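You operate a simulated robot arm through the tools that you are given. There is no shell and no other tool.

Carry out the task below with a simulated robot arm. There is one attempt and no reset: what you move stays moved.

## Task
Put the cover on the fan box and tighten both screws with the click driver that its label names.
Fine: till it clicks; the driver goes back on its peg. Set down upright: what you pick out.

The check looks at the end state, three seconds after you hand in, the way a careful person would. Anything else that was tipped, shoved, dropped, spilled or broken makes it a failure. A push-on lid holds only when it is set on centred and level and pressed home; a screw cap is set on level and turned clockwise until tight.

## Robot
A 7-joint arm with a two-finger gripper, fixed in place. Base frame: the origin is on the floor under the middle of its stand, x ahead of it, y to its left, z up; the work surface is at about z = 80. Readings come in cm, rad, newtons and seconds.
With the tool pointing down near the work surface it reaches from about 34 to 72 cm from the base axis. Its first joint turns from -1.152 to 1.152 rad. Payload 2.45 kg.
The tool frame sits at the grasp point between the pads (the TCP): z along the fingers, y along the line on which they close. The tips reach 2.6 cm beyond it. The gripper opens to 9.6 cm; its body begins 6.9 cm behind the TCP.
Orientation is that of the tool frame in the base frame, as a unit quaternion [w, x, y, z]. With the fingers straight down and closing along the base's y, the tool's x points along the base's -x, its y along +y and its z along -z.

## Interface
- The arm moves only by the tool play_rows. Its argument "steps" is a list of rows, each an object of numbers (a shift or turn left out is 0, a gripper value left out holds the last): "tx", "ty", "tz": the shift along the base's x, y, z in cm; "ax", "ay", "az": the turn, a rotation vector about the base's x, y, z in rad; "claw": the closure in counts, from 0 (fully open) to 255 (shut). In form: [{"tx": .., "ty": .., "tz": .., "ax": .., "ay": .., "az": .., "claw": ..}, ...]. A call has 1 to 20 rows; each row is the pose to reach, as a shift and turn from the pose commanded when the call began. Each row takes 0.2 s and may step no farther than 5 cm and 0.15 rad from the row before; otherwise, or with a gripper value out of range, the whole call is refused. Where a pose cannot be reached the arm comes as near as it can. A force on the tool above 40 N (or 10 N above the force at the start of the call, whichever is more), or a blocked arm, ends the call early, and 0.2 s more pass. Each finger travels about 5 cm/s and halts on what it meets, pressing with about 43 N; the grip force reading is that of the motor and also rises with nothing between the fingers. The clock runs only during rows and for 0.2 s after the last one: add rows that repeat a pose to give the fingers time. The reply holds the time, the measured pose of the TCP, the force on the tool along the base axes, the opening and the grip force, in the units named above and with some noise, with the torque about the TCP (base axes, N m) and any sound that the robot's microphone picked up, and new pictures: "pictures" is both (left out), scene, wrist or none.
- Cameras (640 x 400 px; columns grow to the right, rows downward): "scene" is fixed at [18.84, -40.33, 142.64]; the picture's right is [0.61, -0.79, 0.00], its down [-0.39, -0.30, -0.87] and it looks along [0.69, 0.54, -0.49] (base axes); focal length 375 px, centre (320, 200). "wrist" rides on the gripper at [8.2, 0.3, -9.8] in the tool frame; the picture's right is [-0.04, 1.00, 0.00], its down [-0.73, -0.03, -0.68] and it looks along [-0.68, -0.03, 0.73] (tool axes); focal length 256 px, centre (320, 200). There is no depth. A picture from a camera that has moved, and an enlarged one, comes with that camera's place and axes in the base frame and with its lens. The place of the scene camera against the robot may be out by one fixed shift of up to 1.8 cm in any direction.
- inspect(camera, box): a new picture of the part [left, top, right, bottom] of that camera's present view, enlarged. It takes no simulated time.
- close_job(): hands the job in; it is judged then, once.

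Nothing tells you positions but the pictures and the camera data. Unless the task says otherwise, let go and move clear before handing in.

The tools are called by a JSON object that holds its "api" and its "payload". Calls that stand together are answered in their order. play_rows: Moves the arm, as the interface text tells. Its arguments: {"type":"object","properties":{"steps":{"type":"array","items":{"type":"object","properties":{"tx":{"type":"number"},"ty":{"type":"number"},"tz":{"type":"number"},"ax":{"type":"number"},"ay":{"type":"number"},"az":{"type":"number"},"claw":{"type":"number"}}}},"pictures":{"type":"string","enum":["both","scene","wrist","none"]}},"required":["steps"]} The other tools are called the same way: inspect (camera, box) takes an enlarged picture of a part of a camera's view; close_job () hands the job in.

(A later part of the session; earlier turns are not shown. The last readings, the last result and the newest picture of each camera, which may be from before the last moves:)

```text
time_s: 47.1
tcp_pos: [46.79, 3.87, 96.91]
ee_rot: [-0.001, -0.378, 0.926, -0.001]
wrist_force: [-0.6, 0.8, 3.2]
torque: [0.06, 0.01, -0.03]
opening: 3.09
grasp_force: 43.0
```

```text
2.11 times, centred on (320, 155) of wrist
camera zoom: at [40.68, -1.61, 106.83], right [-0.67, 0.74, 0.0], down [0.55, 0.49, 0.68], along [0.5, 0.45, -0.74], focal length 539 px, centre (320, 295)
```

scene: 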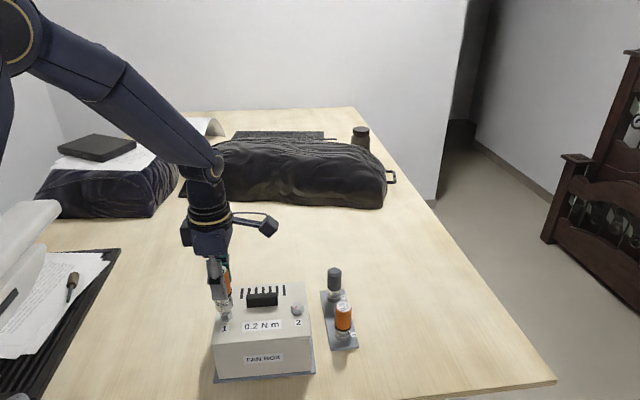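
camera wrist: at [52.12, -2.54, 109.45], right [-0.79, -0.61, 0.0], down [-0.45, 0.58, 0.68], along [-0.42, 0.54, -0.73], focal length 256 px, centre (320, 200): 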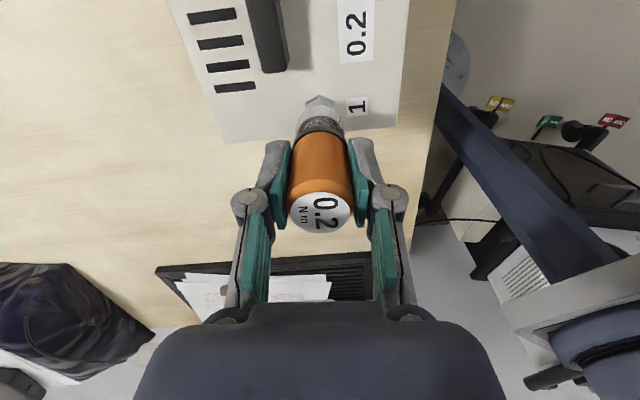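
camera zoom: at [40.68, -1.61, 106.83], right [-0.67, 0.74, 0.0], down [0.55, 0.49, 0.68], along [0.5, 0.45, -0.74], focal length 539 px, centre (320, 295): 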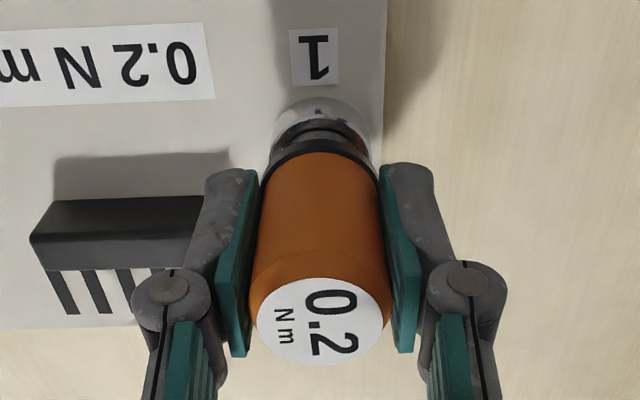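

{"api": "play_rows", "payload": {"steps": [{"tx": -0.022, "ty": 0.02, "az": -0.1}, {"tx": -0.044, "ty": 0.042, "az": -0.2}, {"tx": -0.064, "ty": 0.065, "az": -0.3}, {"tx": -0.08, "ty": 0.091, "az": -0.4}, {"tx": -0.095, "ty": 0.118, "az": -0.5}, {"tx": -0.106, "ty": 0.146, "az": -0.6}, {"tx": -0.113, "ty": 0.176, "az": -0.7}, {"tx": -0.119, "ty": 0.206, "az": -0.8}, {"tx": -0.1215, "ty": 0.236, "az": -0.9}, {"tx": -0.12, "ty": 0.266, "az": -1.0}, {"tx": -0.117, "ty": 0.296, "az": -1.1}, {"tx": -0.11, "ty": 0.326, "az": -1.2}, {"tx": -0.1, "ty": 0.354, "az": -1.3}, {"tx": -0.088, "ty": 0.382, "az": -1.4}, {"tx": -0.073, "ty": 0.409, "az": -1.5}], "pictures": "none"}}

{"api": "inspect", "payload": {"camera": "scene", "box": [205, 270, 265, 330]}}

{"api": "inspect", "payload": {"camera": "wrist", "box": [240, 60, 400, 250]}}

```text
time_s: 50.3
tcp_pos: [46.74, 4.07, 96.92]
ee_rot: [-0.001, 0.356, 0.934, 0.0]
wrist_force: [2.6, -2.6, 13.5]
torque: [-0.17, -0.14, 0.14]
opening: 3.08
grasp_force: 42.7
```

```text
6.67 times, centred on (235, 300) of scene
camera zoom: at [18.83, -40.34, 142.64], right [0.61, -0.79, 0.0], down [-0.39, -0.3, -0.87], along [0.69, 0.54, -0.49], focal length 2502 px, centre (887, -467)
```

zoom: 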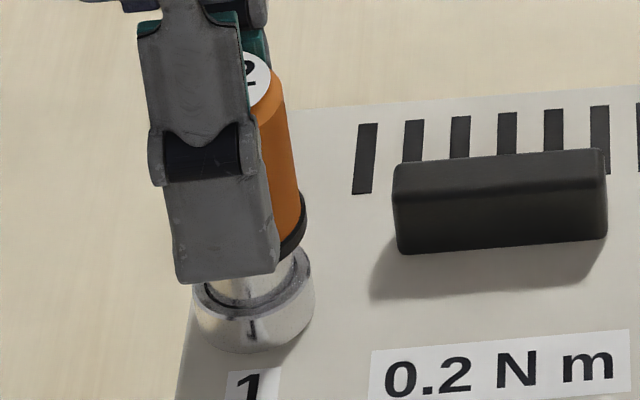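

```text
2.11 times, centred on (320, 155) of wrist
camera zoom: at [40.92, 9.86, 106.81], right [0.7, 0.72, 0.0], down [0.53, -0.51, 0.68], along [0.49, -0.47, -0.74], focal length 539 px, centre (320, 295)
```

zoom: 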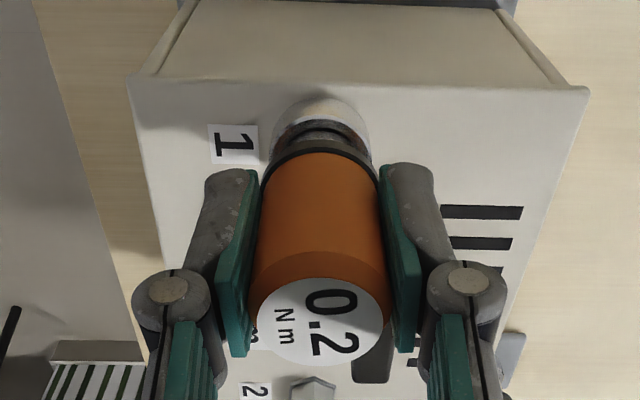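

Torque is now building to about 0.14 N m, so the screw is engaging. I'm continuing clockwise in small steps while relieving the slight side load.

{"api": "play_rows", "payload": {"steps": [{"tx": 0.05, "ty": -0.08, "tz": 0.02}, {"tx": 0.065, "ty": -0.07, "tz": 0.02, "az": -0.1}, {"tx": 0.08, "ty": -0.06, "tz": 0.02, "az": -0.2}, {"tx": 0.095, "ty": -0.045, "tz": 0.02, "az": -0.3}], "pictures": "none"}}

```text
time_s: 51.3
tcp_pos: [46.79, 4.24, 96.91]
ee_rot: [-0.003, 0.492, 0.871, -0.001]
wrist_force: [1.0, -1.1, 9.1]
torque: [-0.01, -0.04, 0.14]
opening: 3.05
grasp_force: 42.8
```

{"api": "play_rows", "payload": {"steps": [{"tx": 0.02, "ty": 0.015, "az": -0.1}, {"tx": 0.04, "ty": 0.03, "az": -0.2}, {"tx": 0.06, "ty": 0.05, "az": -0.3}, {"tx": 0.08, "ty": 0.07, "az": -0.4}], "pictures": "none"}}

```text
time_s: 52.3
tcp_pos: [46.95, 4.32, 96.87]
ee_rot: [-0.002, 0.655, 0.756, -0.001]
wrist_force: [3.2, -4.0, 3.3]
torque: [-0.21, -0.16, 0.2]
opening: 3.08
grasp_force: 43.1
```

{"api": "play_rows", "payload": {"steps": [{"tx": 0.05, "ty": -0.04, "az": -0.08}, {"tx": 0.08, "ty": -0.04, "az": -0.16}, {"tx": 0.11, "ty": -0.03, "az": -0.24}], "pictures": "none"}}

{"api": "inspect", "payload": {"camera": "wrist", "box": [220, 60, 420, 250]}}

{"api": "inspect", "payload": {"camera": "scene", "box": [200, 240, 330, 390]}}

```text
time_s: 53.1
tcp_pos: [46.91, 4.27, 96.91]
ee_rot: [-0.002, 0.742, 0.671, 0.001]
wrist_force: [-1.4, 0.3, 9.3]
torque: [0.02, 0.02, 0.12]
opening: 3.08
grasp_force: 43.0
```

```text
2.11 times, centred on (320, 155) of wrist
camera zoom: at [48.06, 12.31, 106.82], right [0.99, -0.14, 0.0], down [-0.1, -0.73, 0.68], along [-0.09, -0.67, -0.74], focal length 539 px, centre (320, 295)
```

zoom: 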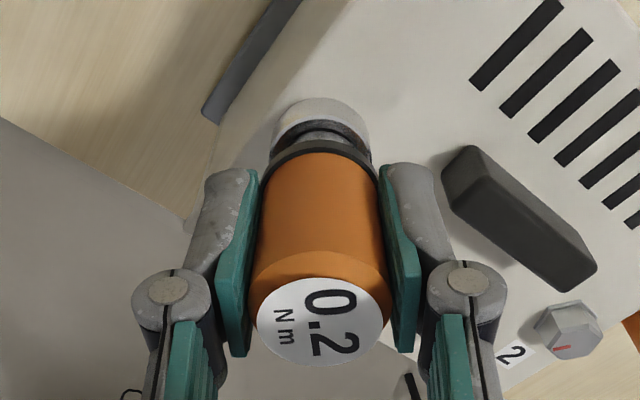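

```text
2.67 times, centred on (265, 315) of scene
camera zoom: at [18.82, -40.34, 142.64], right [0.61, -0.79, 0.0], down [-0.39, -0.3, -0.87], along [0.69, 0.54, -0.49], focal length 1001 px, centre (467, -107)
```

zoom: 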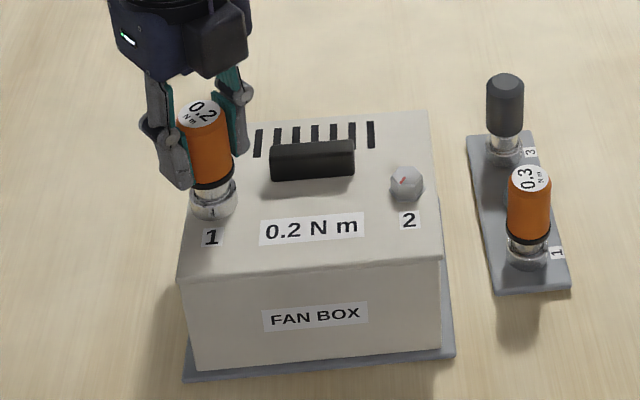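

{"api": "play_rows", "payload": {"steps": [{"tx": 0.02, "ty": 0, "az": -0.08}, {"tx": 0.04, "ty": -0.002, "az": -0.16}, {"tx": 0.06, "ty": -0.006, "az": -0.24}, {"tx": 0.078, "ty": -0.01, "az": -0.32}, {"tx": 0.096, "ty": -0.016, "az": -0.4}], "pictures": "none"}}

```text
time_s: 54.3
tcp_pos: [47.11, 4.19, 96.98]
ee_rot: [-0.002, 0.859, 0.512, 0.0]
wrist_force: [-1.0, -0.6, 1.8]
torque: [-0.06, 0.03, 0.13]
opening: 3.1
grasp_force: 42.9
```

{"api": "play_rows", "payload": {"steps": [{"tx": 0.016, "ty": -0.008, "tz": -0.02, "az": -0.08}, {"tx": 0.03, "ty": -0.018, "tz": -0.02, "az": -0.16}, {"tx": 0.044, "ty": -0.03, "tz": -0.02, "az": -0.24}, {"tx": 0.056, "ty": -0.042, "tz": -0.02, "az": -0.32}, {"tx": 0.066, "ty": -0.056, "tz": -0.02, "az": -0.4}], "pictures": "none"}}

```text
time_s: 55.5
tcp_pos: [47.18, 4.2, 96.93]
ee_rot: [-0.002, 0.944, 0.331, 0.001]
wrist_force: [0.6, 0.3, 0.3]
torque: [0.01, -0.02, 0.14]
opening: 3.06
grasp_force: 42.6
```

{"api": "play_rows", "payload": {"steps": [{"tx": 0.01, "ty": -0.014, "tz": -0.02, "az": -0.1}, {"tx": 0.018, "ty": -0.03, "tz": -0.02, "az": -0.2}, {"tx": 0.022, "ty": -0.048, "tz": -0.02, "az": -0.3}, {"tx": 0.024, "ty": -0.068, "tz": -0.02, "az": -0.4}, {"tx": 0.022, "ty": -0.088, "tz": -0.02, "az": -0.5}, {"tx": 0.018, "ty": -0.108, "tz": -0.02, "az": -0.6}], "pictures": "none"}}

{"api": "inspect", "payload": {"camera": "wrist", "box": [220, 60, 420, 250]}}

{"api": "inspect", "payload": {"camera": "scene", "box": [180, 200, 330, 390]}}

```text
time_s: 56.9
tcp_pos: [47.26, 4.05, 96.82]
ee_rot: [-0.001, 0.999, 0.036, 0.001]
wrist_force: [-0.5, 1.2, 5.6]
torque: [0.04, -0.02, 0.1]
opening: 3.09
grasp_force: 43.3
```

```text
2.11 times, centred on (320, 155) of wrist
camera zoom: at [55.33, 4.3, 106.81], right [0.03, -1.0, 0.0], down [-0.74, -0.03, 0.68], along [-0.68, -0.02, -0.74], focal length 539 px, centre (320, 295)
```

zoom: 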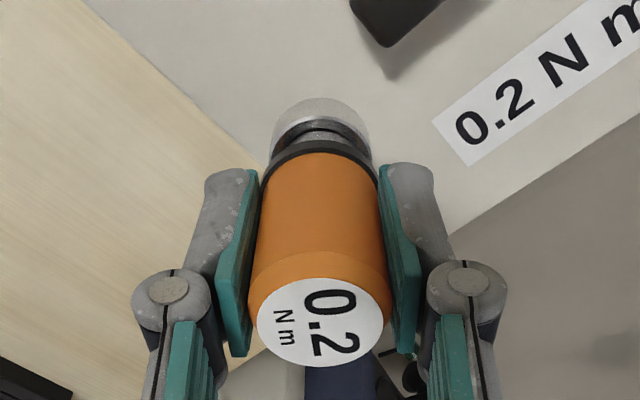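

```text
2.11 times, centred on (255, 295) of scene
camera zoom: at [18.83, -40.33, 142.64], right [0.61, -0.79, 0.0], down [-0.39, -0.3, -0.87], along [0.69, 0.54, -0.49], focal length 790 px, centre (457, 0)
```

zoom: 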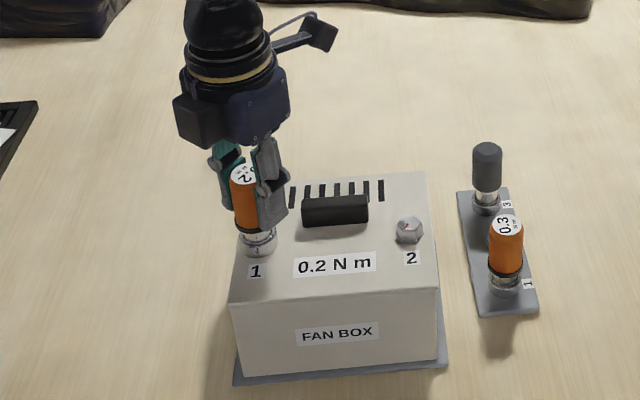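

{"api": "play_rows", "payload": {"steps": [{"tx": 0.002, "ty": -0.024, "az": -0.1}, {"tx": 0.004, "ty": -0.048, "az": -0.2}, {"tx": 0.004, "ty": -0.073, "az": -0.3}, {"tx": 0.002, "ty": -0.097, "az": -0.4}, {"tx": -0.004, "ty": -0.12, "az": -0.5}, {"tx": -0.012, "ty": -0.143, "az": -0.6}, {"tx": -0.022, "ty": -0.166, "az": -0.7}, {"tx": -0.033, "ty": -0.188, "az": -0.8}], "pictures": "none"}}

```text
time_s: 58.7
tcp_pos: [47.21, 3.96, 96.94]
ee_rot: [-0.001, 0.935, -0.355, 0.002]
wrist_force: [-0.1, -1.6, 10.7]
torque: [-0.06, 0.02, 0.22]
opening: 3.06
grasp_force: 42.8
```

{"api": "play_rows", "payload": {"steps": [{"tx": -0.015, "ty": -0.018, "az": -0.1}, {"tx": -0.032, "ty": -0.036, "az": -0.2}, {"tx": -0.049, "ty": -0.054, "az": -0.3}, {"tx": -0.067, "ty": -0.07, "az": -0.4}, {"tx": -0.088, "ty": -0.082, "az": -0.5}, {"tx": -0.11, "ty": -0.092, "az": -0.6}], "pictures": "none"}}

```text
time_s: 59.3
tcp_pos: [47.72, 4.09, 97.68]
ee_rot: [-0.012, 0.907, -0.421, 0.01]
wrist_force: [-1.6, 0.2, 3.8]
torque: [-0.02, 0.15, 0.01]
opening: 3.07
grasp_force: 43.0
out of reach, approached as far as the arm can: row 2, 3
stopped in row 3: the force on the tool passed its limit at 58 N (the readings are from after the stop); the commanded pose is now the measured one
```

The wrist reached its joint limit after a full turn, and the stop lifted the tool slightly. I'm checking the state before doing anything else.

{"api": "inspect", "payload": {"camera": "scene", "box": [190, 220, 350, 390]}}

{"api": "inspect", "payload": {"camera": "wrist", "box": [220, 40, 420, 250]}}

{"api": "inspect", "payload": {"camera": "scene", "box": [205, 285, 255, 335]}}

```text
2.35 times, centred on (270, 305) of scene
camera zoom: at [18.83, -40.33, 142.64], right [0.61, -0.79, 0.0], down [-0.39, -0.3, -0.87], along [0.69, 0.54, -0.49], focal length 883 px, centre (438, -47)
```

zoom: 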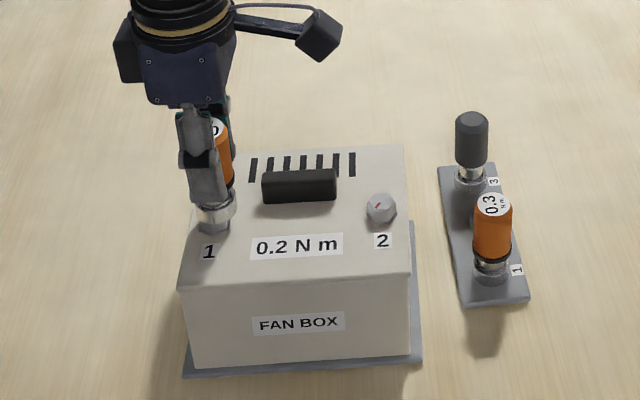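

```text
1.90 times, centred on (320, 145) of wrist
camera zoom: at [52.27, -2.43, 107.69], right [-0.79, -0.61, -0.03], down [-0.47, 0.57, 0.67], along [-0.4, 0.54, -0.74], focal length 488 px, centre (320, 305)
```

zoom: 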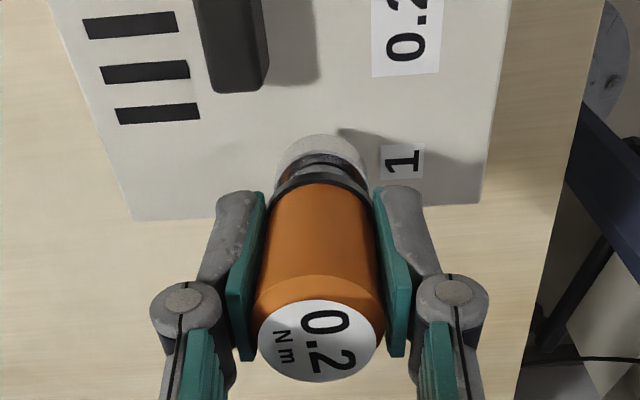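

```text
8.00 times, centred on (230, 310) of scene
camera zoom: at [18.83, -40.33, 142.64], right [0.61, -0.79, 0.0], down [-0.39, -0.3, -0.87], along [0.69, 0.54, -0.49], focal length 3003 px, centre (1040, -680)
```

zoom: 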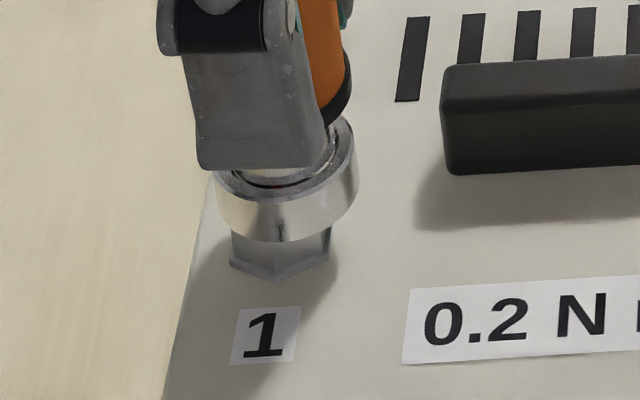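

The screw has turned: a vertex now faces front. No click has sounded yet and the wrist is at its limit, so I'm lifting the driver off, then turning back and re-engaging.

{"api": "play_rows", "payload": {"steps": [{"tz": 0.8}, {"tz": 2}, {"tz": 3.5}, {"tz": 5}, {"tz": 6}, {"tz": 6}]}}

{"api": "inspect", "payload": {"camera": "scene", "box": [205, 270, 255, 335]}}

{"api": "inspect", "payload": {"camera": "scene", "box": [200, 240, 370, 390]}}

```text
time_s: 60.7
tcp_pos: [47.77, 4.17, 103.74]
ee_rot: [-0.012, 0.907, -0.421, 0.01]
wrist_force: [-0.3, -0.1, -1.9]
torque: [0.02, 0.01, 0.01]
opening: 3.05
grasp_force: 42.9
camera wrist: at [52.38, -2.51, 113.67], right [-0.79, -0.61, -0.03], down [-0.47, 0.57, 0.67], along [-0.4, 0.54, -0.74], focal length 256 px, centre (320, 200)
```

scene: 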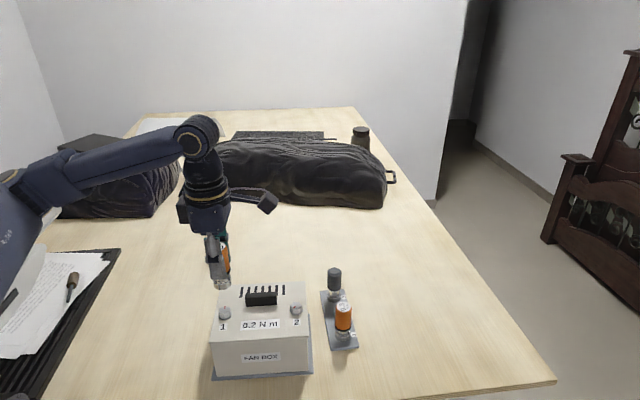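
wrist: 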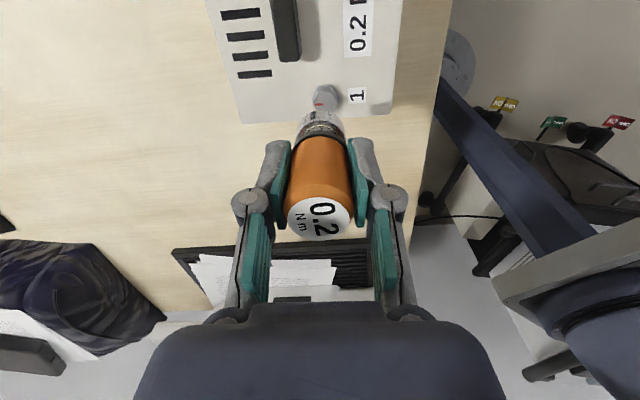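

```text
6.15 times, centred on (230, 302) of scene
camera zoom: at [18.84, -40.33, 142.64], right [0.61, -0.79, 0.0], down [-0.39, -0.3, -0.87], along [0.69, 0.54, -0.49], focal length 2310 px, centre (874, -431)
```

zoom: 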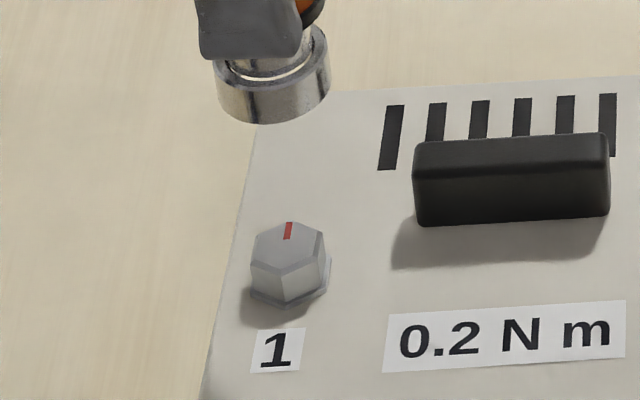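

```text
2.67 times, centred on (285, 315) of scene
camera zoom: at [18.84, -40.33, 142.64], right [0.61, -0.79, 0.0], down [-0.39, -0.3, -0.87], along [0.69, 0.54, -0.49], focal length 1001 px, centre (413, -107)
```

zoom: 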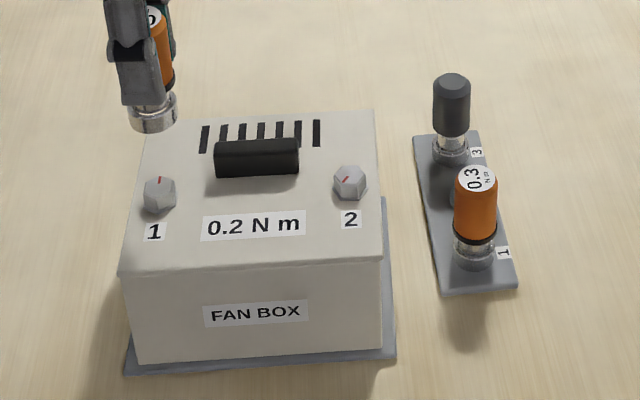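

The screw's mark has turned about 150°, so it's being driven, but the jolt at the limit nudged the box by a few millimetres. I'm unwinding the wrist counter-clockwise in free air.

{"api": "play_rows", "payload": {"steps": [{"az": 0.15}, {"az": 0.3}, {"az": 0.45}, {"az": 0.6}, {"az": 0.6}], "pictures": "none"}}

```text
time_s: 61.9
tcp_pos: [47.62, 4.17, 103.73]
ee_rot: [-0.014, 0.991, -0.133, 0.006]
wrist_force: [-0.6, 0.0, -0.9]
torque: [0.01, 0.0, -0.03]
opening: 3.07
grasp_force: 43.1
```

{"api": "play_rows", "payload": {"steps": [{"ax": -0.026, "ay": 0.0156}, {"ax": -0.026, "ay": 0.0156}], "pictures": "none"}}

{"api": "play_rows", "payload": {"steps": [{"az": 0.15}, {"az": 0.3}, {"az": 0.45}, {"az": 0.6}, {"az": 0.75}, {"az": 0.9}, {"az": 1.05}, {"az": 1.2}, {"az": 1.35}, {"az": 1.5}, {"az": 1.65}, {"az": 1.8}, {"az": 1.95}, {"az": 2.1}, {"az": 2.25}, {"az": 2.4}, {"az": 2.55}, {"az": 2.7}, {"az": 2.7}], "pictures": "none"}}

{"api": "play_rows", "payload": {"steps": [{"az": 0.15}, {"az": 0.3}, {"az": 0.45}, {"az": 0.6}, {"az": 0.75}, {"az": 0.9}, {"az": 1.05}, {"az": 1.2}, {"az": 1.35}, {"az": 1.5}, {"az": 1.65}, {"az": 1.8}, {"az": 1.95}, {"az": 2.1}, {"az": 2.25}, {"az": 2.4}, {"az": 2.55}, {"az": 2.7}, {"az": 2.8}, {"az": 2.8}]}}

```text
time_s: 62.5
tcp_pos: [47.64, 4.11, 103.75]
ee_rot: [0.0, 0.991, -0.134, -0.001]
wrist_force: [0.3, 0.8, -1.4]
torque: [0.02, -0.01, -0.03]
opening: 3.08
grasp_force: 43.6
```

```text
time_s: 66.5
tcp_pos: [47.67, 4.13, 103.77]
ee_rot: [0.0, 0.347, 0.938, 0.0]
wrist_force: [0.0, 0.3, -1.2]
torque: [0.0, -0.02, -0.02]
opening: 3.06
grasp_force: 43.0
```

```text
time_s: 70.7
tcp_pos: [47.64, 4.08, 103.87]
ee_rot: [0.001, 0.865, -0.501, 0.0]
wrist_force: [0.0, -0.3, -1.0]
torque: [0.0, -0.04, -0.03]
opening: 3.02
grasp_force: 42.7
camera wrist: at [51.37, -3.12, 113.63], right [-0.89, -0.46, 0.0], down [-0.34, 0.65, 0.68], along [-0.31, 0.6, -0.73], focal length 256 px, centre (320, 200)
```

scene: 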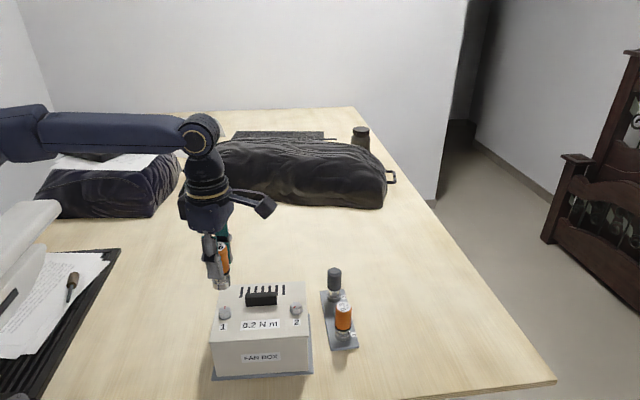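
wrist: 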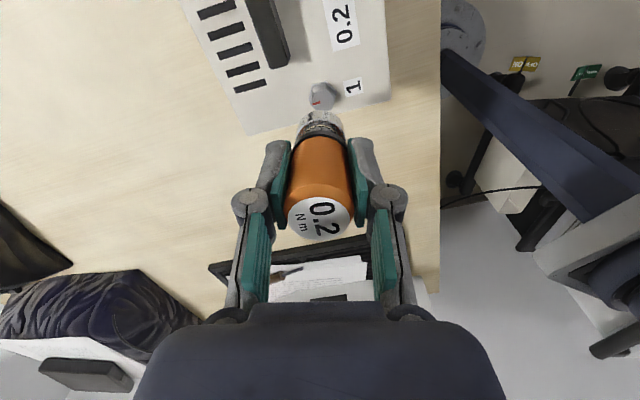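

{"api": "inspect", "payload": {"camera": "wrist", "box": [260, 90, 380, 240]}}

{"api": "inspect", "payload": {"camera": "wrist", "box": [240, 30, 400, 150]}}

{"api": "inspect", "payload": {"camera": "scene", "box": [190, 230, 260, 330]}}

```text
2.67 times, centred on (320, 165) of wrist
camera zoom: at [51.37, -3.12, 113.63], right [-0.89, -0.46, 0.0], down [-0.34, 0.65, 0.68], along [-0.31, 0.6, -0.73], focal length 683 px, centre (320, 293)
```

zoom: 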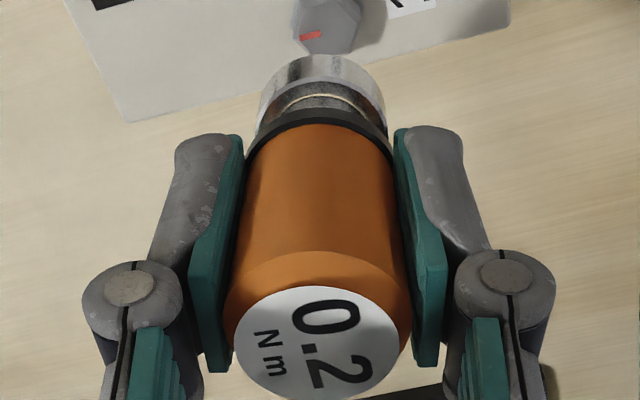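

```text
3.33 times, centred on (320, 90) of wrist
camera zoom: at [51.37, -3.12, 113.63], right [-0.89, -0.46, 0.0], down [-0.34, 0.65, 0.68], along [-0.31, 0.6, -0.73], focal length 853 px, centre (320, 567)
```

zoom: 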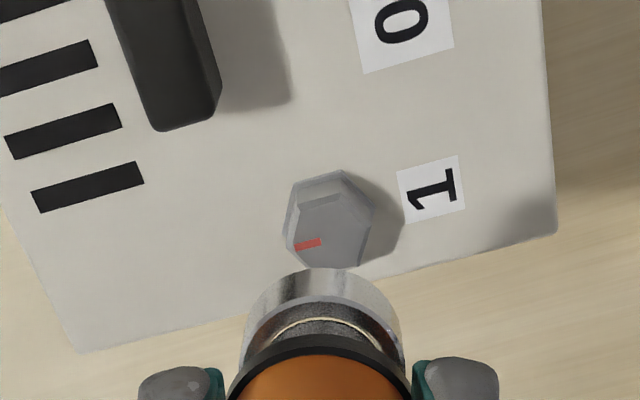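

```text
4.00 times, centred on (225, 280) of scene
camera zoom: at [18.84, -40.33, 142.64], right [0.61, -0.79, 0.0], down [-0.39, -0.3, -0.87], along [0.69, 0.54, -0.49], focal length 1502 px, centre (700, -120)
```

zoom: 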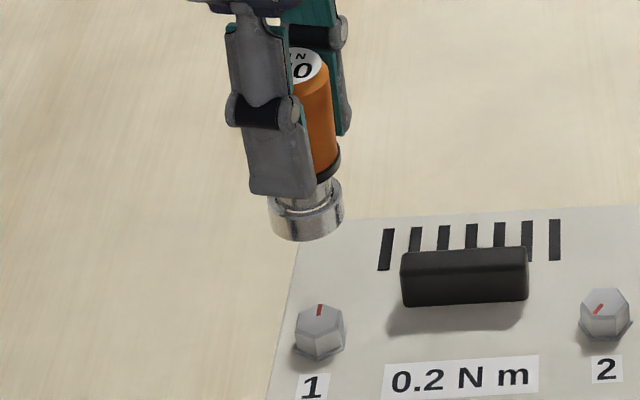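

The driver slipped slightly in the grip during the jolt, a small rotation and upward slide. I'm re-centring over screw 1 at about (47.12, 4.45) and lowering for another alignment check.

{"api": "play_rows", "payload": {"steps": [{"tx": -0.25, "ty": -0.04, "tz": -1}, {"tx": -0.25, "ty": -0.04, "tz": -2.5}, {"tx": -0.25, "ty": -0.04, "tz": -3.8}, {"tx": -0.25, "ty": -0.04, "tz": -4.6}, {"tx": -0.25, "ty": -0.04, "tz": -4.6}, {"tx": -0.25, "ty": -0.04, "tz": -4.6}], "pictures": "none"}}

{"api": "inspect", "payload": {"camera": "scene", "box": [206, 288, 246, 324]}}

{"api": "inspect", "payload": {"camera": "wrist", "box": [280, 70, 360, 130]}}

```text
time_s: 72.1
tcp_pos: [47.23, 4.17, 99.04]
ee_rot: [0.001, 0.865, -0.501, 0.0]
wrist_force: [0.0, -0.4, -1.9]
torque: [0.01, -0.03, 0.0]
opening: 3.03
grasp_force: 42.9
```

```text
11.11 times, centred on (226, 306) of scene
camera zoom: at [18.84, -40.33, 142.64], right [0.61, -0.79, 0.0], down [-0.39, -0.3, -0.87], along [0.69, 0.54, -0.49], focal length 4171 px, centre (1364, -978)
```

zoom: 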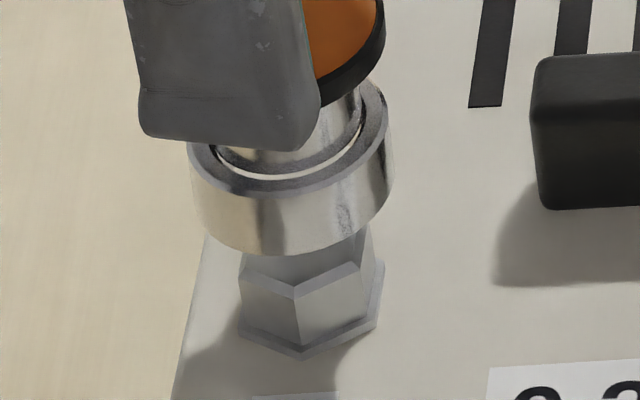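

```text
6.67 times, centred on (320, 100) of wrist
camera zoom: at [51.03, -3.13, 109.0], right [-0.89, -0.46, 0.0], down [-0.34, 0.65, 0.68], along [-0.31, 0.6, -0.73], focal length 1707 px, centre (320, 867)
```

zoom: 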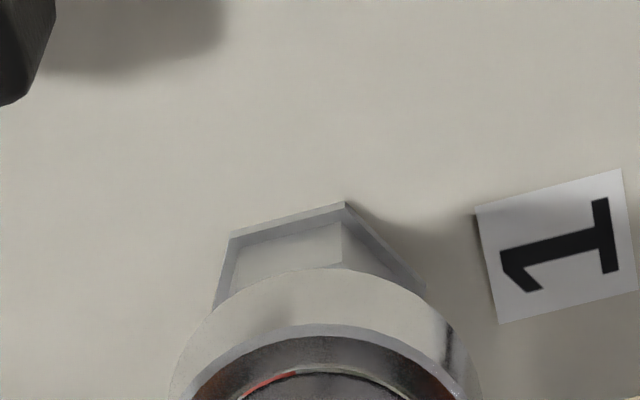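

{"api": "play_rows", "payload": {"steps": [{"tx": 0.08, "ty": 0.04, "tz": -0.4}, {"tx": 0.08, "ty": 0.04, "tz": -0.9}, {"tx": 0.08, "ty": 0.04, "tz": -1.3}, {"tx": 0.08, "ty": 0.04, "tz": -1.6}, {"tx": 0.08, "ty": 0.04, "tz": -1.8}, {"tx": 0.08, "ty": 0.04, "tz": -1.8}], "pictures": "none"}}

{"api": "inspect", "payload": {"camera": "scene", "box": [206, 288, 246, 324]}}

{"api": "inspect", "payload": {"camera": "wrist", "box": [280, 70, 360, 130]}}

```text
time_s: 73.3
tcp_pos: [47.52, 4.0, 97.8]
ee_rot: [-0.002, 0.865, -0.503, 0.0]
wrist_force: [-4.8, -0.6, 14.1]
torque: [0.15, 0.36, 0.04]
opening: 3.05
grasp_force: 43.0
stopped in row 5: the force on the tool passed its limit at 46 N (the readings are from after the stop); the commanded pose is now the measured one
```

```text
11.11 times, centred on (226, 306) of scene
camera zoom: at [18.81, -40.34, 142.65], right [0.61, -0.79, 0.0], down [-0.39, -0.3, -0.87], along [0.69, 0.54, -0.49], focal length 4171 px, centre (1364, -978)
```

zoom: 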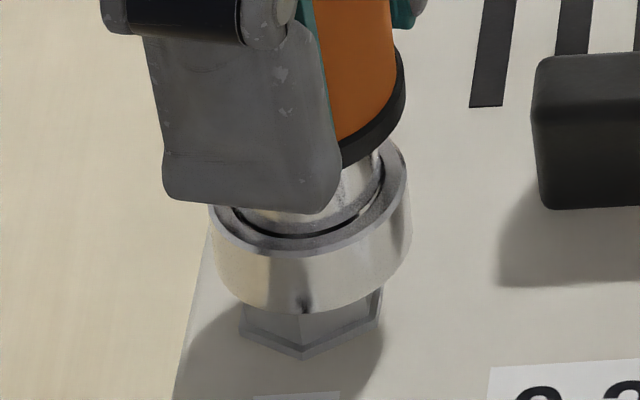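

```text
6.67 times, centred on (320, 100) of wrist
camera zoom: at [51.16, -3.22, 107.58], right [-0.89, -0.46, 0.0], down [-0.34, 0.65, 0.68], along [-0.31, 0.61, -0.73], focal length 1707 px, centre (320, 867)
```

zoom: 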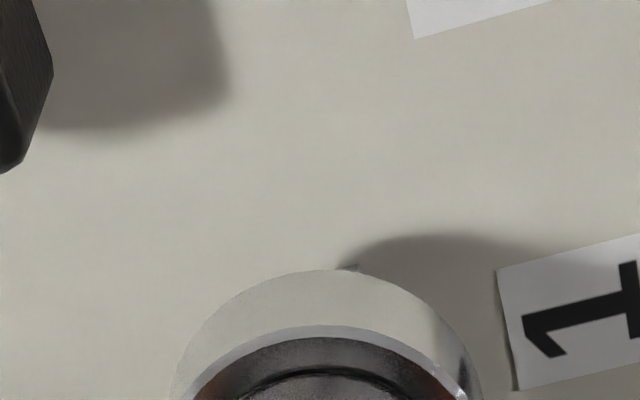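

Contact came 0.8 cm higher than before, so the hex isn't aligned with the socket at this angle. I'm raising slightly, turning clockwise about 42° to match the hex and re-centring.

{"api": "play_rows", "payload": {"steps": [{"tz": 0.3}, {"tz": 0.6}, {"tx": -0.06, "ty": -0.01, "tz": 0.6, "az": -0.14}, {"tx": -0.12, "ty": -0.02, "tz": 0.6, "az": -0.28}, {"tx": -0.19, "ty": -0.03, "tz": 0.6, "az": -0.42}, {"tx": -0.26, "ty": -0.04, "tz": 0.6, "az": -0.56}, {"tx": -0.33, "ty": -0.03, "tz": 0.6, "az": -0.7}, {"tx": -0.33, "ty": -0.03, "tz": 0.6, "az": -0.7}], "pictures": "none"}}

{"api": "inspect", "payload": {"camera": "scene", "box": [206, 288, 246, 324]}}

{"api": "inspect", "payload": {"camera": "wrist", "box": [260, 60, 380, 150]}}

{"api": "inspect", "payload": {"camera": "wrist", "box": [260, 90, 380, 240]}}

```text
time_s: 75.1
tcp_pos: [47.25, 4.01, 98.23]
ee_rot: [0.001, -0.64, 0.769, 0.0]
wrist_force: [-0.6, 0.0, -0.8]
torque: [0.01, 0.01, 0.0]
opening: 3.08
grasp_force: 42.9
```

```text
11.11 times, centred on (226, 306) of scene
camera zoom: at [18.84, -40.34, 142.64], right [0.61, -0.79, 0.0], down [-0.39, -0.3, -0.87], along [0.69, 0.54, -0.49], focal length 4171 px, centre (1364, -978)
```

zoom: 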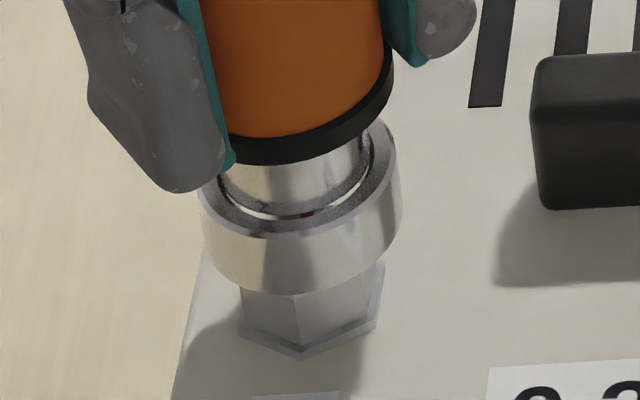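

```text
4.44 times, centred on (320, 105) of wrist
camera zoom: at [45.28, -3.93, 108.13], right [-0.98, 0.22, 0.0], down [0.16, 0.72, 0.68], along [0.15, 0.66, -0.73], focal length 1138 px, centre (320, 622)
```

zoom: 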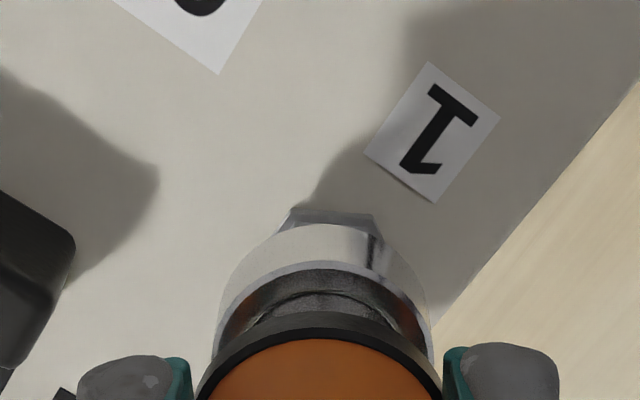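

```text
2.67 times, centred on (320, 165) of wrist
camera zoom: at [45.28, -3.93, 108.13], right [-0.98, 0.22, 0.0], down [0.16, 0.72, 0.68], along [0.15, 0.66, -0.73], focal length 683 px, centre (320, 293)
```

zoom: 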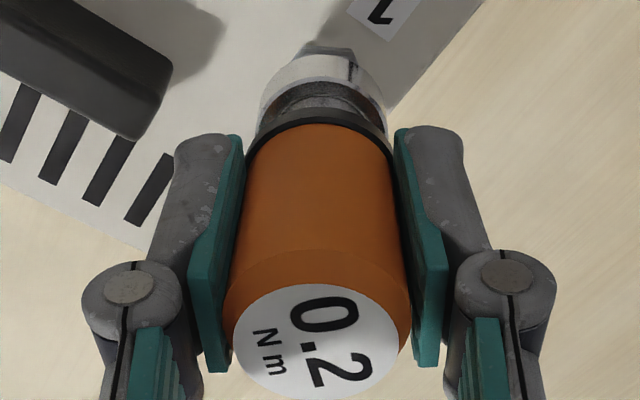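

{"api": "play_rows", "payload": {"steps": [{"tx": -0.09, "ty": 0.06}, {"tx": -0.09, "ty": 0.06, "tz": -0.3}, {"tx": -0.09, "ty": 0.06, "tz": -0.5}, {"tx": -0.09, "ty": 0.06, "tz": -0.6}, {"tx": -0.09, "ty": 0.06, "tz": -0.7}, {"tx": -0.09, "ty": 0.06, "tz": -0.75}], "pictures": "none"}}

```text
time_s: 76.5
tcp_pos: [47.18, 4.08, 97.57]
ee_rot: [0.001, -0.64, 0.768, 0.0]
wrist_force: [0.3, 0.5, -1.4]
torque: [0.01, 0.02, 0.0]
opening: 3.06
grasp_force: 43.1
```

{"api": "play_rows", "payload": {"steps": [{"tz": -0.1}, {"tz": -0.2}, {"tz": -0.3}, {"tz": -0.35}], "pictures": "none"}}

{"api": "inspect", "payload": {"camera": "scene", "box": [206, 288, 246, 324]}}

{"api": "inspect", "payload": {"camera": "wrist", "box": [260, 60, 380, 150]}}

```text
time_s: 77.5
tcp_pos: [47.17, 4.04, 97.22]
ee_rot: [0.002, -0.639, 0.769, -0.001]
wrist_force: [0.1, 1.7, -2.0]
torque: [0.02, -0.02, 0.0]
opening: 3.05
grasp_force: 43.0
```

```text
11.11 times, centred on (226, 306) of scene
camera zoom: at [18.84, -40.33, 142.64], right [0.61, -0.79, 0.0], down [-0.39, -0.3, -0.87], along [0.69, 0.54, -0.49], focal length 4171 px, centre (1364, -978)
```

zoom: 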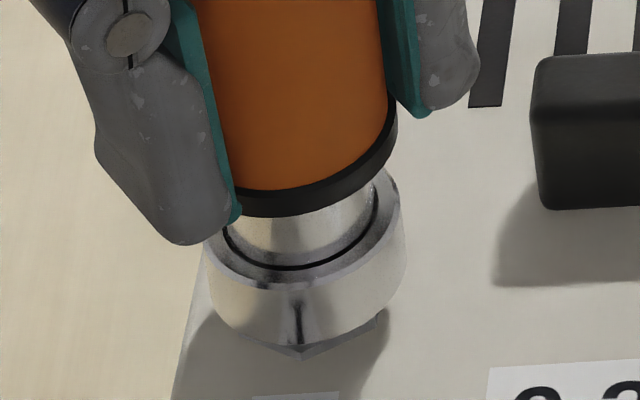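

```text
4.44 times, centred on (320, 105) of wrist
camera zoom: at [45.25, -3.91, 107.04], right [-0.98, 0.22, 0.0], down [0.16, 0.72, 0.68], along [0.15, 0.66, -0.73], focal length 1138 px, centre (320, 622)
```

zoom: 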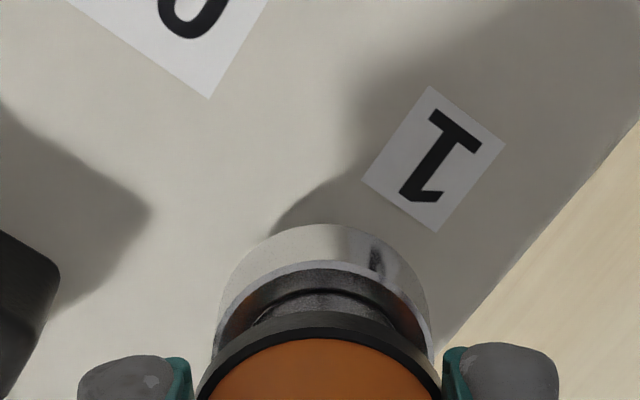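

The socket has slipped over the hex past the earlier contact height. I'm lowering the rest of the way in fine steps.

{"api": "play_rows", "payload": {"steps": [{"tz": -0.08}, {"tz": -0.16}, {"tz": -0.24}, {"tz": -0.3}], "pictures": "none"}}

```text
time_s: 78.5
tcp_pos: [47.03, 4.03, 96.95]
ee_rot: [0.002, -0.64, 0.768, -0.001]
wrist_force: [0.9, 0.9, -0.2]
torque: [0.04, -0.01, -0.02]
opening: 3.05
grasp_force: 43.0
```

{"api": "play_rows", "payload": {"steps": [{"tz": -0.05}, {"tz": -0.1}, {"tz": -0.15}, {"tz": -0.2}], "pictures": "none"}}

```text
time_s: 79.5
tcp_pos: [47.04, 4.02, 96.71]
ee_rot: [0.002, -0.64, 0.768, -0.001]
wrist_force: [1.3, 2.4, -0.4]
torque: [0.08, -0.04, -0.02]
opening: 3.0
grasp_force: 43.3
```

{"api": "play_rows", "payload": {"steps": [{"tz": -0.05}, {"tz": -0.1}, {"tz": -0.15}], "pictures": "none"}}

{"api": "inspect", "payload": {"camera": "scene", "box": [206, 288, 246, 324]}}

```text
time_s: 80.3
tcp_pos: [47.0, 4.1, 96.55]
ee_rot: [0.003, -0.641, 0.768, -0.001]
wrist_force: [0.2, 0.0, -0.6]
torque: [0.07, -0.01, 0.01]
opening: 3.0
grasp_force: 42.5
```

```text
11.11 times, centred on (226, 306) of scene
camera zoom: at [18.84, -40.33, 142.64], right [0.61, -0.79, 0.0], down [-0.39, -0.3, -0.87], along [0.69, 0.54, -0.49], focal length 4171 px, centre (1364, -978)
```

zoom: 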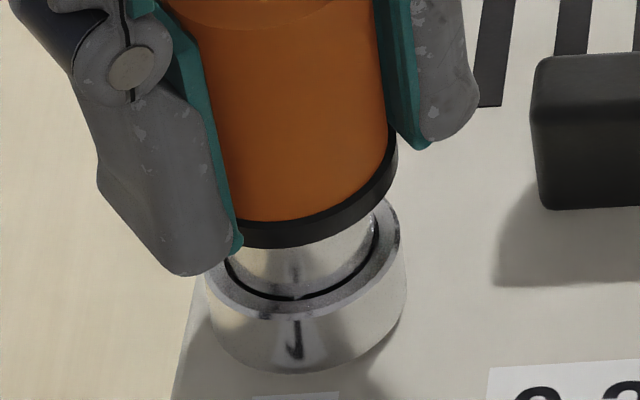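

{"api": "play_rows", "payload": {"steps": [{"tz": -0.05}, {"tz": -0.1}], "pictures": "none"}}

```text
time_s: 80.9
tcp_pos: [47.02, 4.17, 96.61]
ee_rot: [0.002, -0.64, 0.768, -0.001]
wrist_force: [-3.0, 1.8, 13.6]
torque: [-0.05, 0.12, 0.0]
opening: 3.01
grasp_force: 43.7
```

Seated with light contact. I'm turning clockwise about the driver axis and watching torque and sound.

{"api": "play_rows", "payload": {"steps": [{"tx": -0.038, "ty": 0.01, "tz": 0.02, "az": -0.1}, {"tx": -0.075, "ty": 0.022, "tz": 0.02, "az": -0.2}, {"tx": -0.11, "ty": 0.039, "tz": 0.02, "az": -0.3}, {"tx": -0.144, "ty": 0.058, "tz": 0.02, "az": -0.4}, {"tx": -0.175, "ty": 0.081, "tz": 0.02, "az": -0.5}, {"tx": -0.204, "ty": 0.107, "tz": 0.02, "az": -0.6}], "pictures": "none"}}

```text
time_s: 82.3
tcp_pos: [47.01, 4.22, 96.52]
ee_rot: [0.002, -0.384, 0.923, -0.003]
wrist_force: [4.3, -3.6, 19.4]
torque: [-0.22, -0.17, 0.21]
opening: 3.0
grasp_force: 42.8
```

{"api": "play_rows", "payload": {"steps": [{"tx": 0.06, "ty": -0.05, "tz": 0.03}, {"tx": 0.035, "ty": -0.02, "tz": 0.03, "az": -0.1}, {"tx": 0.01, "ty": 0.01, "tz": 0.03, "az": -0.2}, {"tx": -0.01, "ty": 0.04, "tz": 0.03, "az": -0.3}], "pictures": "none"}}

```text
time_s: 83.3
tcp_pos: [46.83, 4.2, 96.47]
ee_rot: [0.001, -0.242, 0.97, -0.002]
wrist_force: [4.7, 2.1, 16.2]
torque: [-0.02, -0.12, 0.2]
opening: 3.05
grasp_force: 42.6
```

{"api": "play_rows", "payload": {"steps": [{"tx": 0.06, "ty": 0.03, "tz": 0.05}, {"tx": 0.04, "ty": 0.06, "tz": 0.05, "az": -0.1}, {"tx": 0.02, "ty": 0.09, "tz": 0.05, "az": -0.2}, {"tx": 0.01, "ty": 0.12, "tz": 0.05, "az": -0.3}], "pictures": "none"}}

```text
time_s: 84.3
tcp_pos: [46.87, 4.35, 96.38]
ee_rot: [0.0, -0.093, 0.996, -0.001]
wrist_force: [0.7, 1.7, 9.8]
torque: [0.03, 0.02, 0.13]
opening: 3.01
grasp_force: 43.3
```

{"api": "play_rows", "payload": {"steps": [{"tx": 0.0, "ty": 0.04, "tz": 0.03, "az": -0.1}, {"tx": 0.0, "ty": 0.08, "tz": 0.03, "az": -0.2}, {"tx": 0.002, "ty": 0.12, "tz": 0.03, "az": -0.3}, {"tx": 0.008, "ty": 0.155, "tz": 0.03, "az": -0.4}], "pictures": "none"}}

```text
time_s: 85.3
tcp_pos: [46.83, 4.44, 96.46]
ee_rot: [0.0, 0.107, 0.994, -0.002]
wrist_force: [-1.3, -0.7, 1.6]
torque: [-0.07, 0.05, 0.11]
opening: 3.01
grasp_force: 43.0
```

{"api": "play_rows", "payload": {"steps": [{"tx": 0.005, "ty": 0.03, "tz": -0.02, "az": -0.1}, {"tx": 0.015, "ty": 0.065, "tz": -0.03, "az": -0.2}, {"tx": 0.03, "ty": 0.1, "tz": -0.03, "az": -0.3}, {"tx": 0.05, "ty": 0.132, "tz": -0.03, "az": -0.4}, {"tx": 0.075, "ty": 0.165, "tz": -0.03, "az": -0.5}, {"tx": 0.1, "ty": 0.192, "tz": -0.03, "az": -0.6}], "pictures": "none"}}

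```text
time_s: 86.7
tcp_pos: [47.07, 4.82, 96.54]
ee_rot: [0.0, 0.395, 0.918, -0.002]
wrist_force: [-1.0, -1.8, 8.6]
torque: [-0.05, 0.15, 0.19]
opening: 3.02
grasp_force: 43.2
```

{"api": "play_rows", "payload": {"steps": [{"tx": 0.01, "ty": 0.0, "az": -0.1}, {"tx": 0.035, "ty": 0.025, "az": -0.2}, {"tx": 0.065, "ty": 0.045, "az": -0.3}], "pictures": "none"}}

```text
time_s: 87.5
tcp_pos: [47.13, 4.78, 96.56]
ee_rot: [0.0, 0.528, 0.849, -0.002]
wrist_force: [0.5, -0.4, -1.1]
torque: [0.01, 0.01, 0.17]
opening: 3.02
grasp_force: 43.0
```

{"api": "play_rows", "payload": {"steps": [{"tx": 0.035, "ty": 0.015, "tz": -0.03, "az": -0.1}, {"tx": 0.073, "ty": 0.027, "tz": -0.03, "az": -0.2}, {"tx": 0.111, "ty": 0.035, "tz": -0.03, "az": -0.3}], "pictures": "none"}}

```text
time_s: 88.3
tcp_pos: [47.09, 4.79, 96.63]
ee_rot: [-0.001, 0.649, 0.761, -0.003]
wrist_force: [-0.4, 1.0, -0.8]
torque: [0.02, 0.01, 0.09]
opening: 3.02
grasp_force: 43.1
```

{"api": "inspect", "payload": {"camera": "wrist", "box": [260, 90, 380, 240]}}

{"api": "inspect", "payload": {"camera": "scene", "box": [200, 270, 260, 330]}}

{"api": "inspect", "payload": {"camera": "scene", "box": [200, 240, 370, 390]}}

```text
2.67 times, centred on (320, 165) of wrist
camera zoom: at [46.22, 12.95, 106.35], right [0.99, 0.12, 0.0], down [0.09, -0.73, 0.68], along [0.08, -0.68, -0.73], focal length 683 px, centre (320, 293)
```

zoom: 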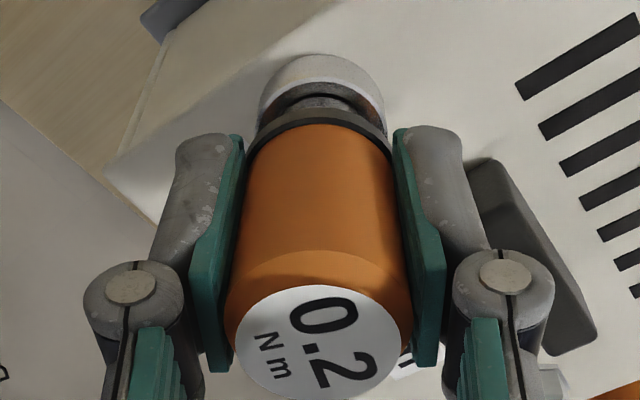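

```text
6.67 times, centred on (230, 300) of scene
camera zoom: at [18.84, -40.33, 142.64], right [0.61, -0.79, 0.0], down [-0.39, -0.3, -0.87], along [0.69, 0.54, -0.49], focal length 2502 px, centre (920, -467)
```

zoom: 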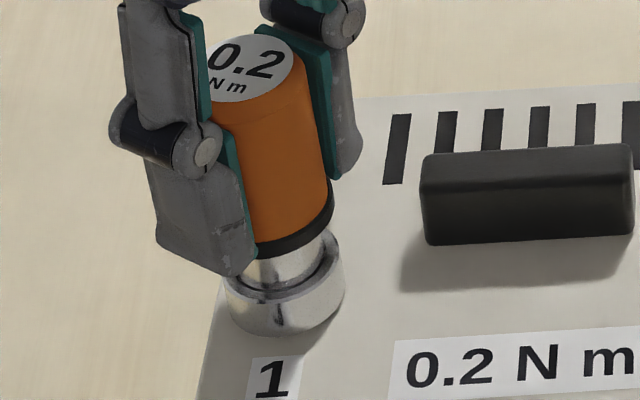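

```text
2.67 times, centred on (285, 315) of scene
camera zoom: at [18.84, -40.33, 142.64], right [0.61, -0.79, 0.0], down [-0.39, -0.3, -0.87], along [0.69, 0.54, -0.49], focal length 1001 px, centre (413, -107)
```

zoom: 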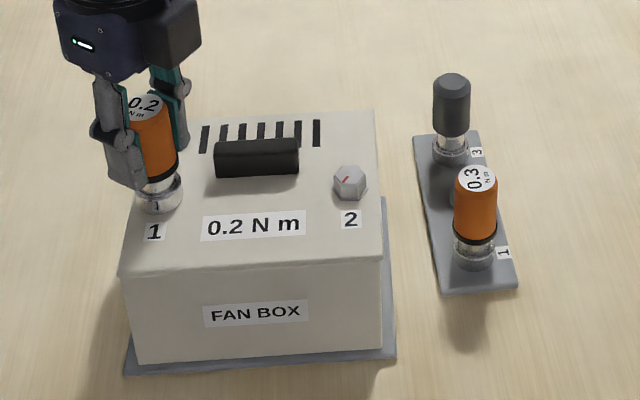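

{"api": "play_rows", "payload": {"steps": [{"tx": 0.039, "ty": 0.003, "tz": -0.04, "az": -0.1}, {"tx": 0.078, "ty": 0.004, "tz": -0.04, "az": -0.2}, {"tx": 0.117, "ty": 0, "tz": -0.04, "az": -0.3}, {"tx": 0.155, "ty": -0.007, "tz": -0.04, "az": -0.4}], "pictures": "none"}}

```text
time_s: 89.3
tcp_pos: [47.44, 4.74, 96.51]
ee_rot: [-0.001, 0.787, 0.617, -0.002]
wrist_force: [-2.2, 0.4, 8.8]
torque: [0.07, 0.13, 0.15]
opening: 2.98
grasp_force: 42.7
```

{"api": "play_rows", "payload": {"steps": [{"tx": 0.01, "ty": -0.012, "az": -0.1}, {"tx": 0.045, "ty": -0.026, "az": -0.2}, {"tx": 0.08, "ty": -0.045, "az": -0.3}, {"tx": 0.11, "ty": -0.066, "az": -0.4}], "pictures": "none"}}

```text
time_s: 90.3
tcp_pos: [47.35, 4.72, 96.43]
ee_rot: [-0.002, 0.894, 0.448, 0.0]
wrist_force: [-2.0, 1.8, 12.7]
torque: [0.15, -0.01, 0.18]
opening: 3.0
grasp_force: 42.9
```

{"api": "play_rows", "payload": {"steps": [{"tx": 0.0, "ty": -0.015, "tz": 0.02, "az": -0.1}, {"tx": 0.025, "ty": -0.04, "tz": 0.02, "az": -0.2}, {"tx": 0.045, "ty": -0.065, "tz": 0.02, "az": -0.3}, {"tx": 0.06, "ty": -0.09, "tz": 0.02, "az": -0.4}], "pictures": "none"}}

```text
time_s: 91.3
tcp_pos: [47.49, 4.65, 96.5]
ee_rot: [-0.002, 0.965, 0.261, -0.001]
wrist_force: [-3.3, 4.0, 19.7]
torque: [0.23, 0.05, 0.2]
opening: 3.03
grasp_force: 43.2
```

{"api": "play_rows", "payload": {"steps": [{"tx": -0.04, "ty": 0.05, "tz": 0.05}, {"tx": -0.02, "ty": 0.02, "tz": 0.06, "az": -0.1}, {"tx": -0.005, "ty": -0.01, "tz": 0.06, "az": -0.2}, {"tx": 0.005, "ty": -0.045, "tz": 0.06, "az": -0.3}, {"tx": 0.01, "ty": -0.08, "tz": 0.06, "az": -0.4}], "pictures": "none"}}

```text
time_s: 92.5
tcp_pos: [47.41, 4.44, 96.46]
ee_rot: [-0.001, 0.998, 0.065, -0.001]
wrist_force: [0.2, 0.5, 1.3]
torque: [0.03, -0.07, 0.11]
opening: 2.99
grasp_force: 42.8
```

{"api": "play_rows", "payload": {"steps": [{"tx": 0.002, "ty": -0.039, "tz": -0.02, "az": -0.1}, {"tx": 0.002, "ty": -0.078, "tz": -0.03, "az": -0.2}, {"tx": -0.003, "ty": -0.116, "tz": -0.03, "az": -0.3}, {"tx": -0.011, "ty": -0.154, "tz": -0.03, "az": -0.4}], "pictures": "none"}}

```text
time_s: 93.5
tcp_pos: [47.58, 4.32, 96.5]
ee_rot: [-0.002, 0.991, -0.135, 0.0]
wrist_force: [-0.3, -0.1, 2.0]
torque: [0.01, -0.08, 0.17]
opening: 3.01
grasp_force: 43.0
```

{"api": "play_rows", "payload": {"steps": [{"tx": -0.012, "ty": -0.036, "tz": -0.01, "az": -0.1}, {"tx": -0.028, "ty": -0.072, "tz": -0.02, "az": -0.2}, {"tx": -0.048, "ty": -0.106, "tz": -0.02, "az": -0.3}], "pictures": "none"}}

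```text
time_s: 94.3
tcp_pos: [47.43, 4.34, 96.53]
ee_rot: [-0.002, 0.959, -0.283, 0.001]
wrist_force: [0.7, 0.0, 2.5]
torque: [-0.06, -0.08, 0.14]
opening: 3.02
grasp_force: 42.7
```

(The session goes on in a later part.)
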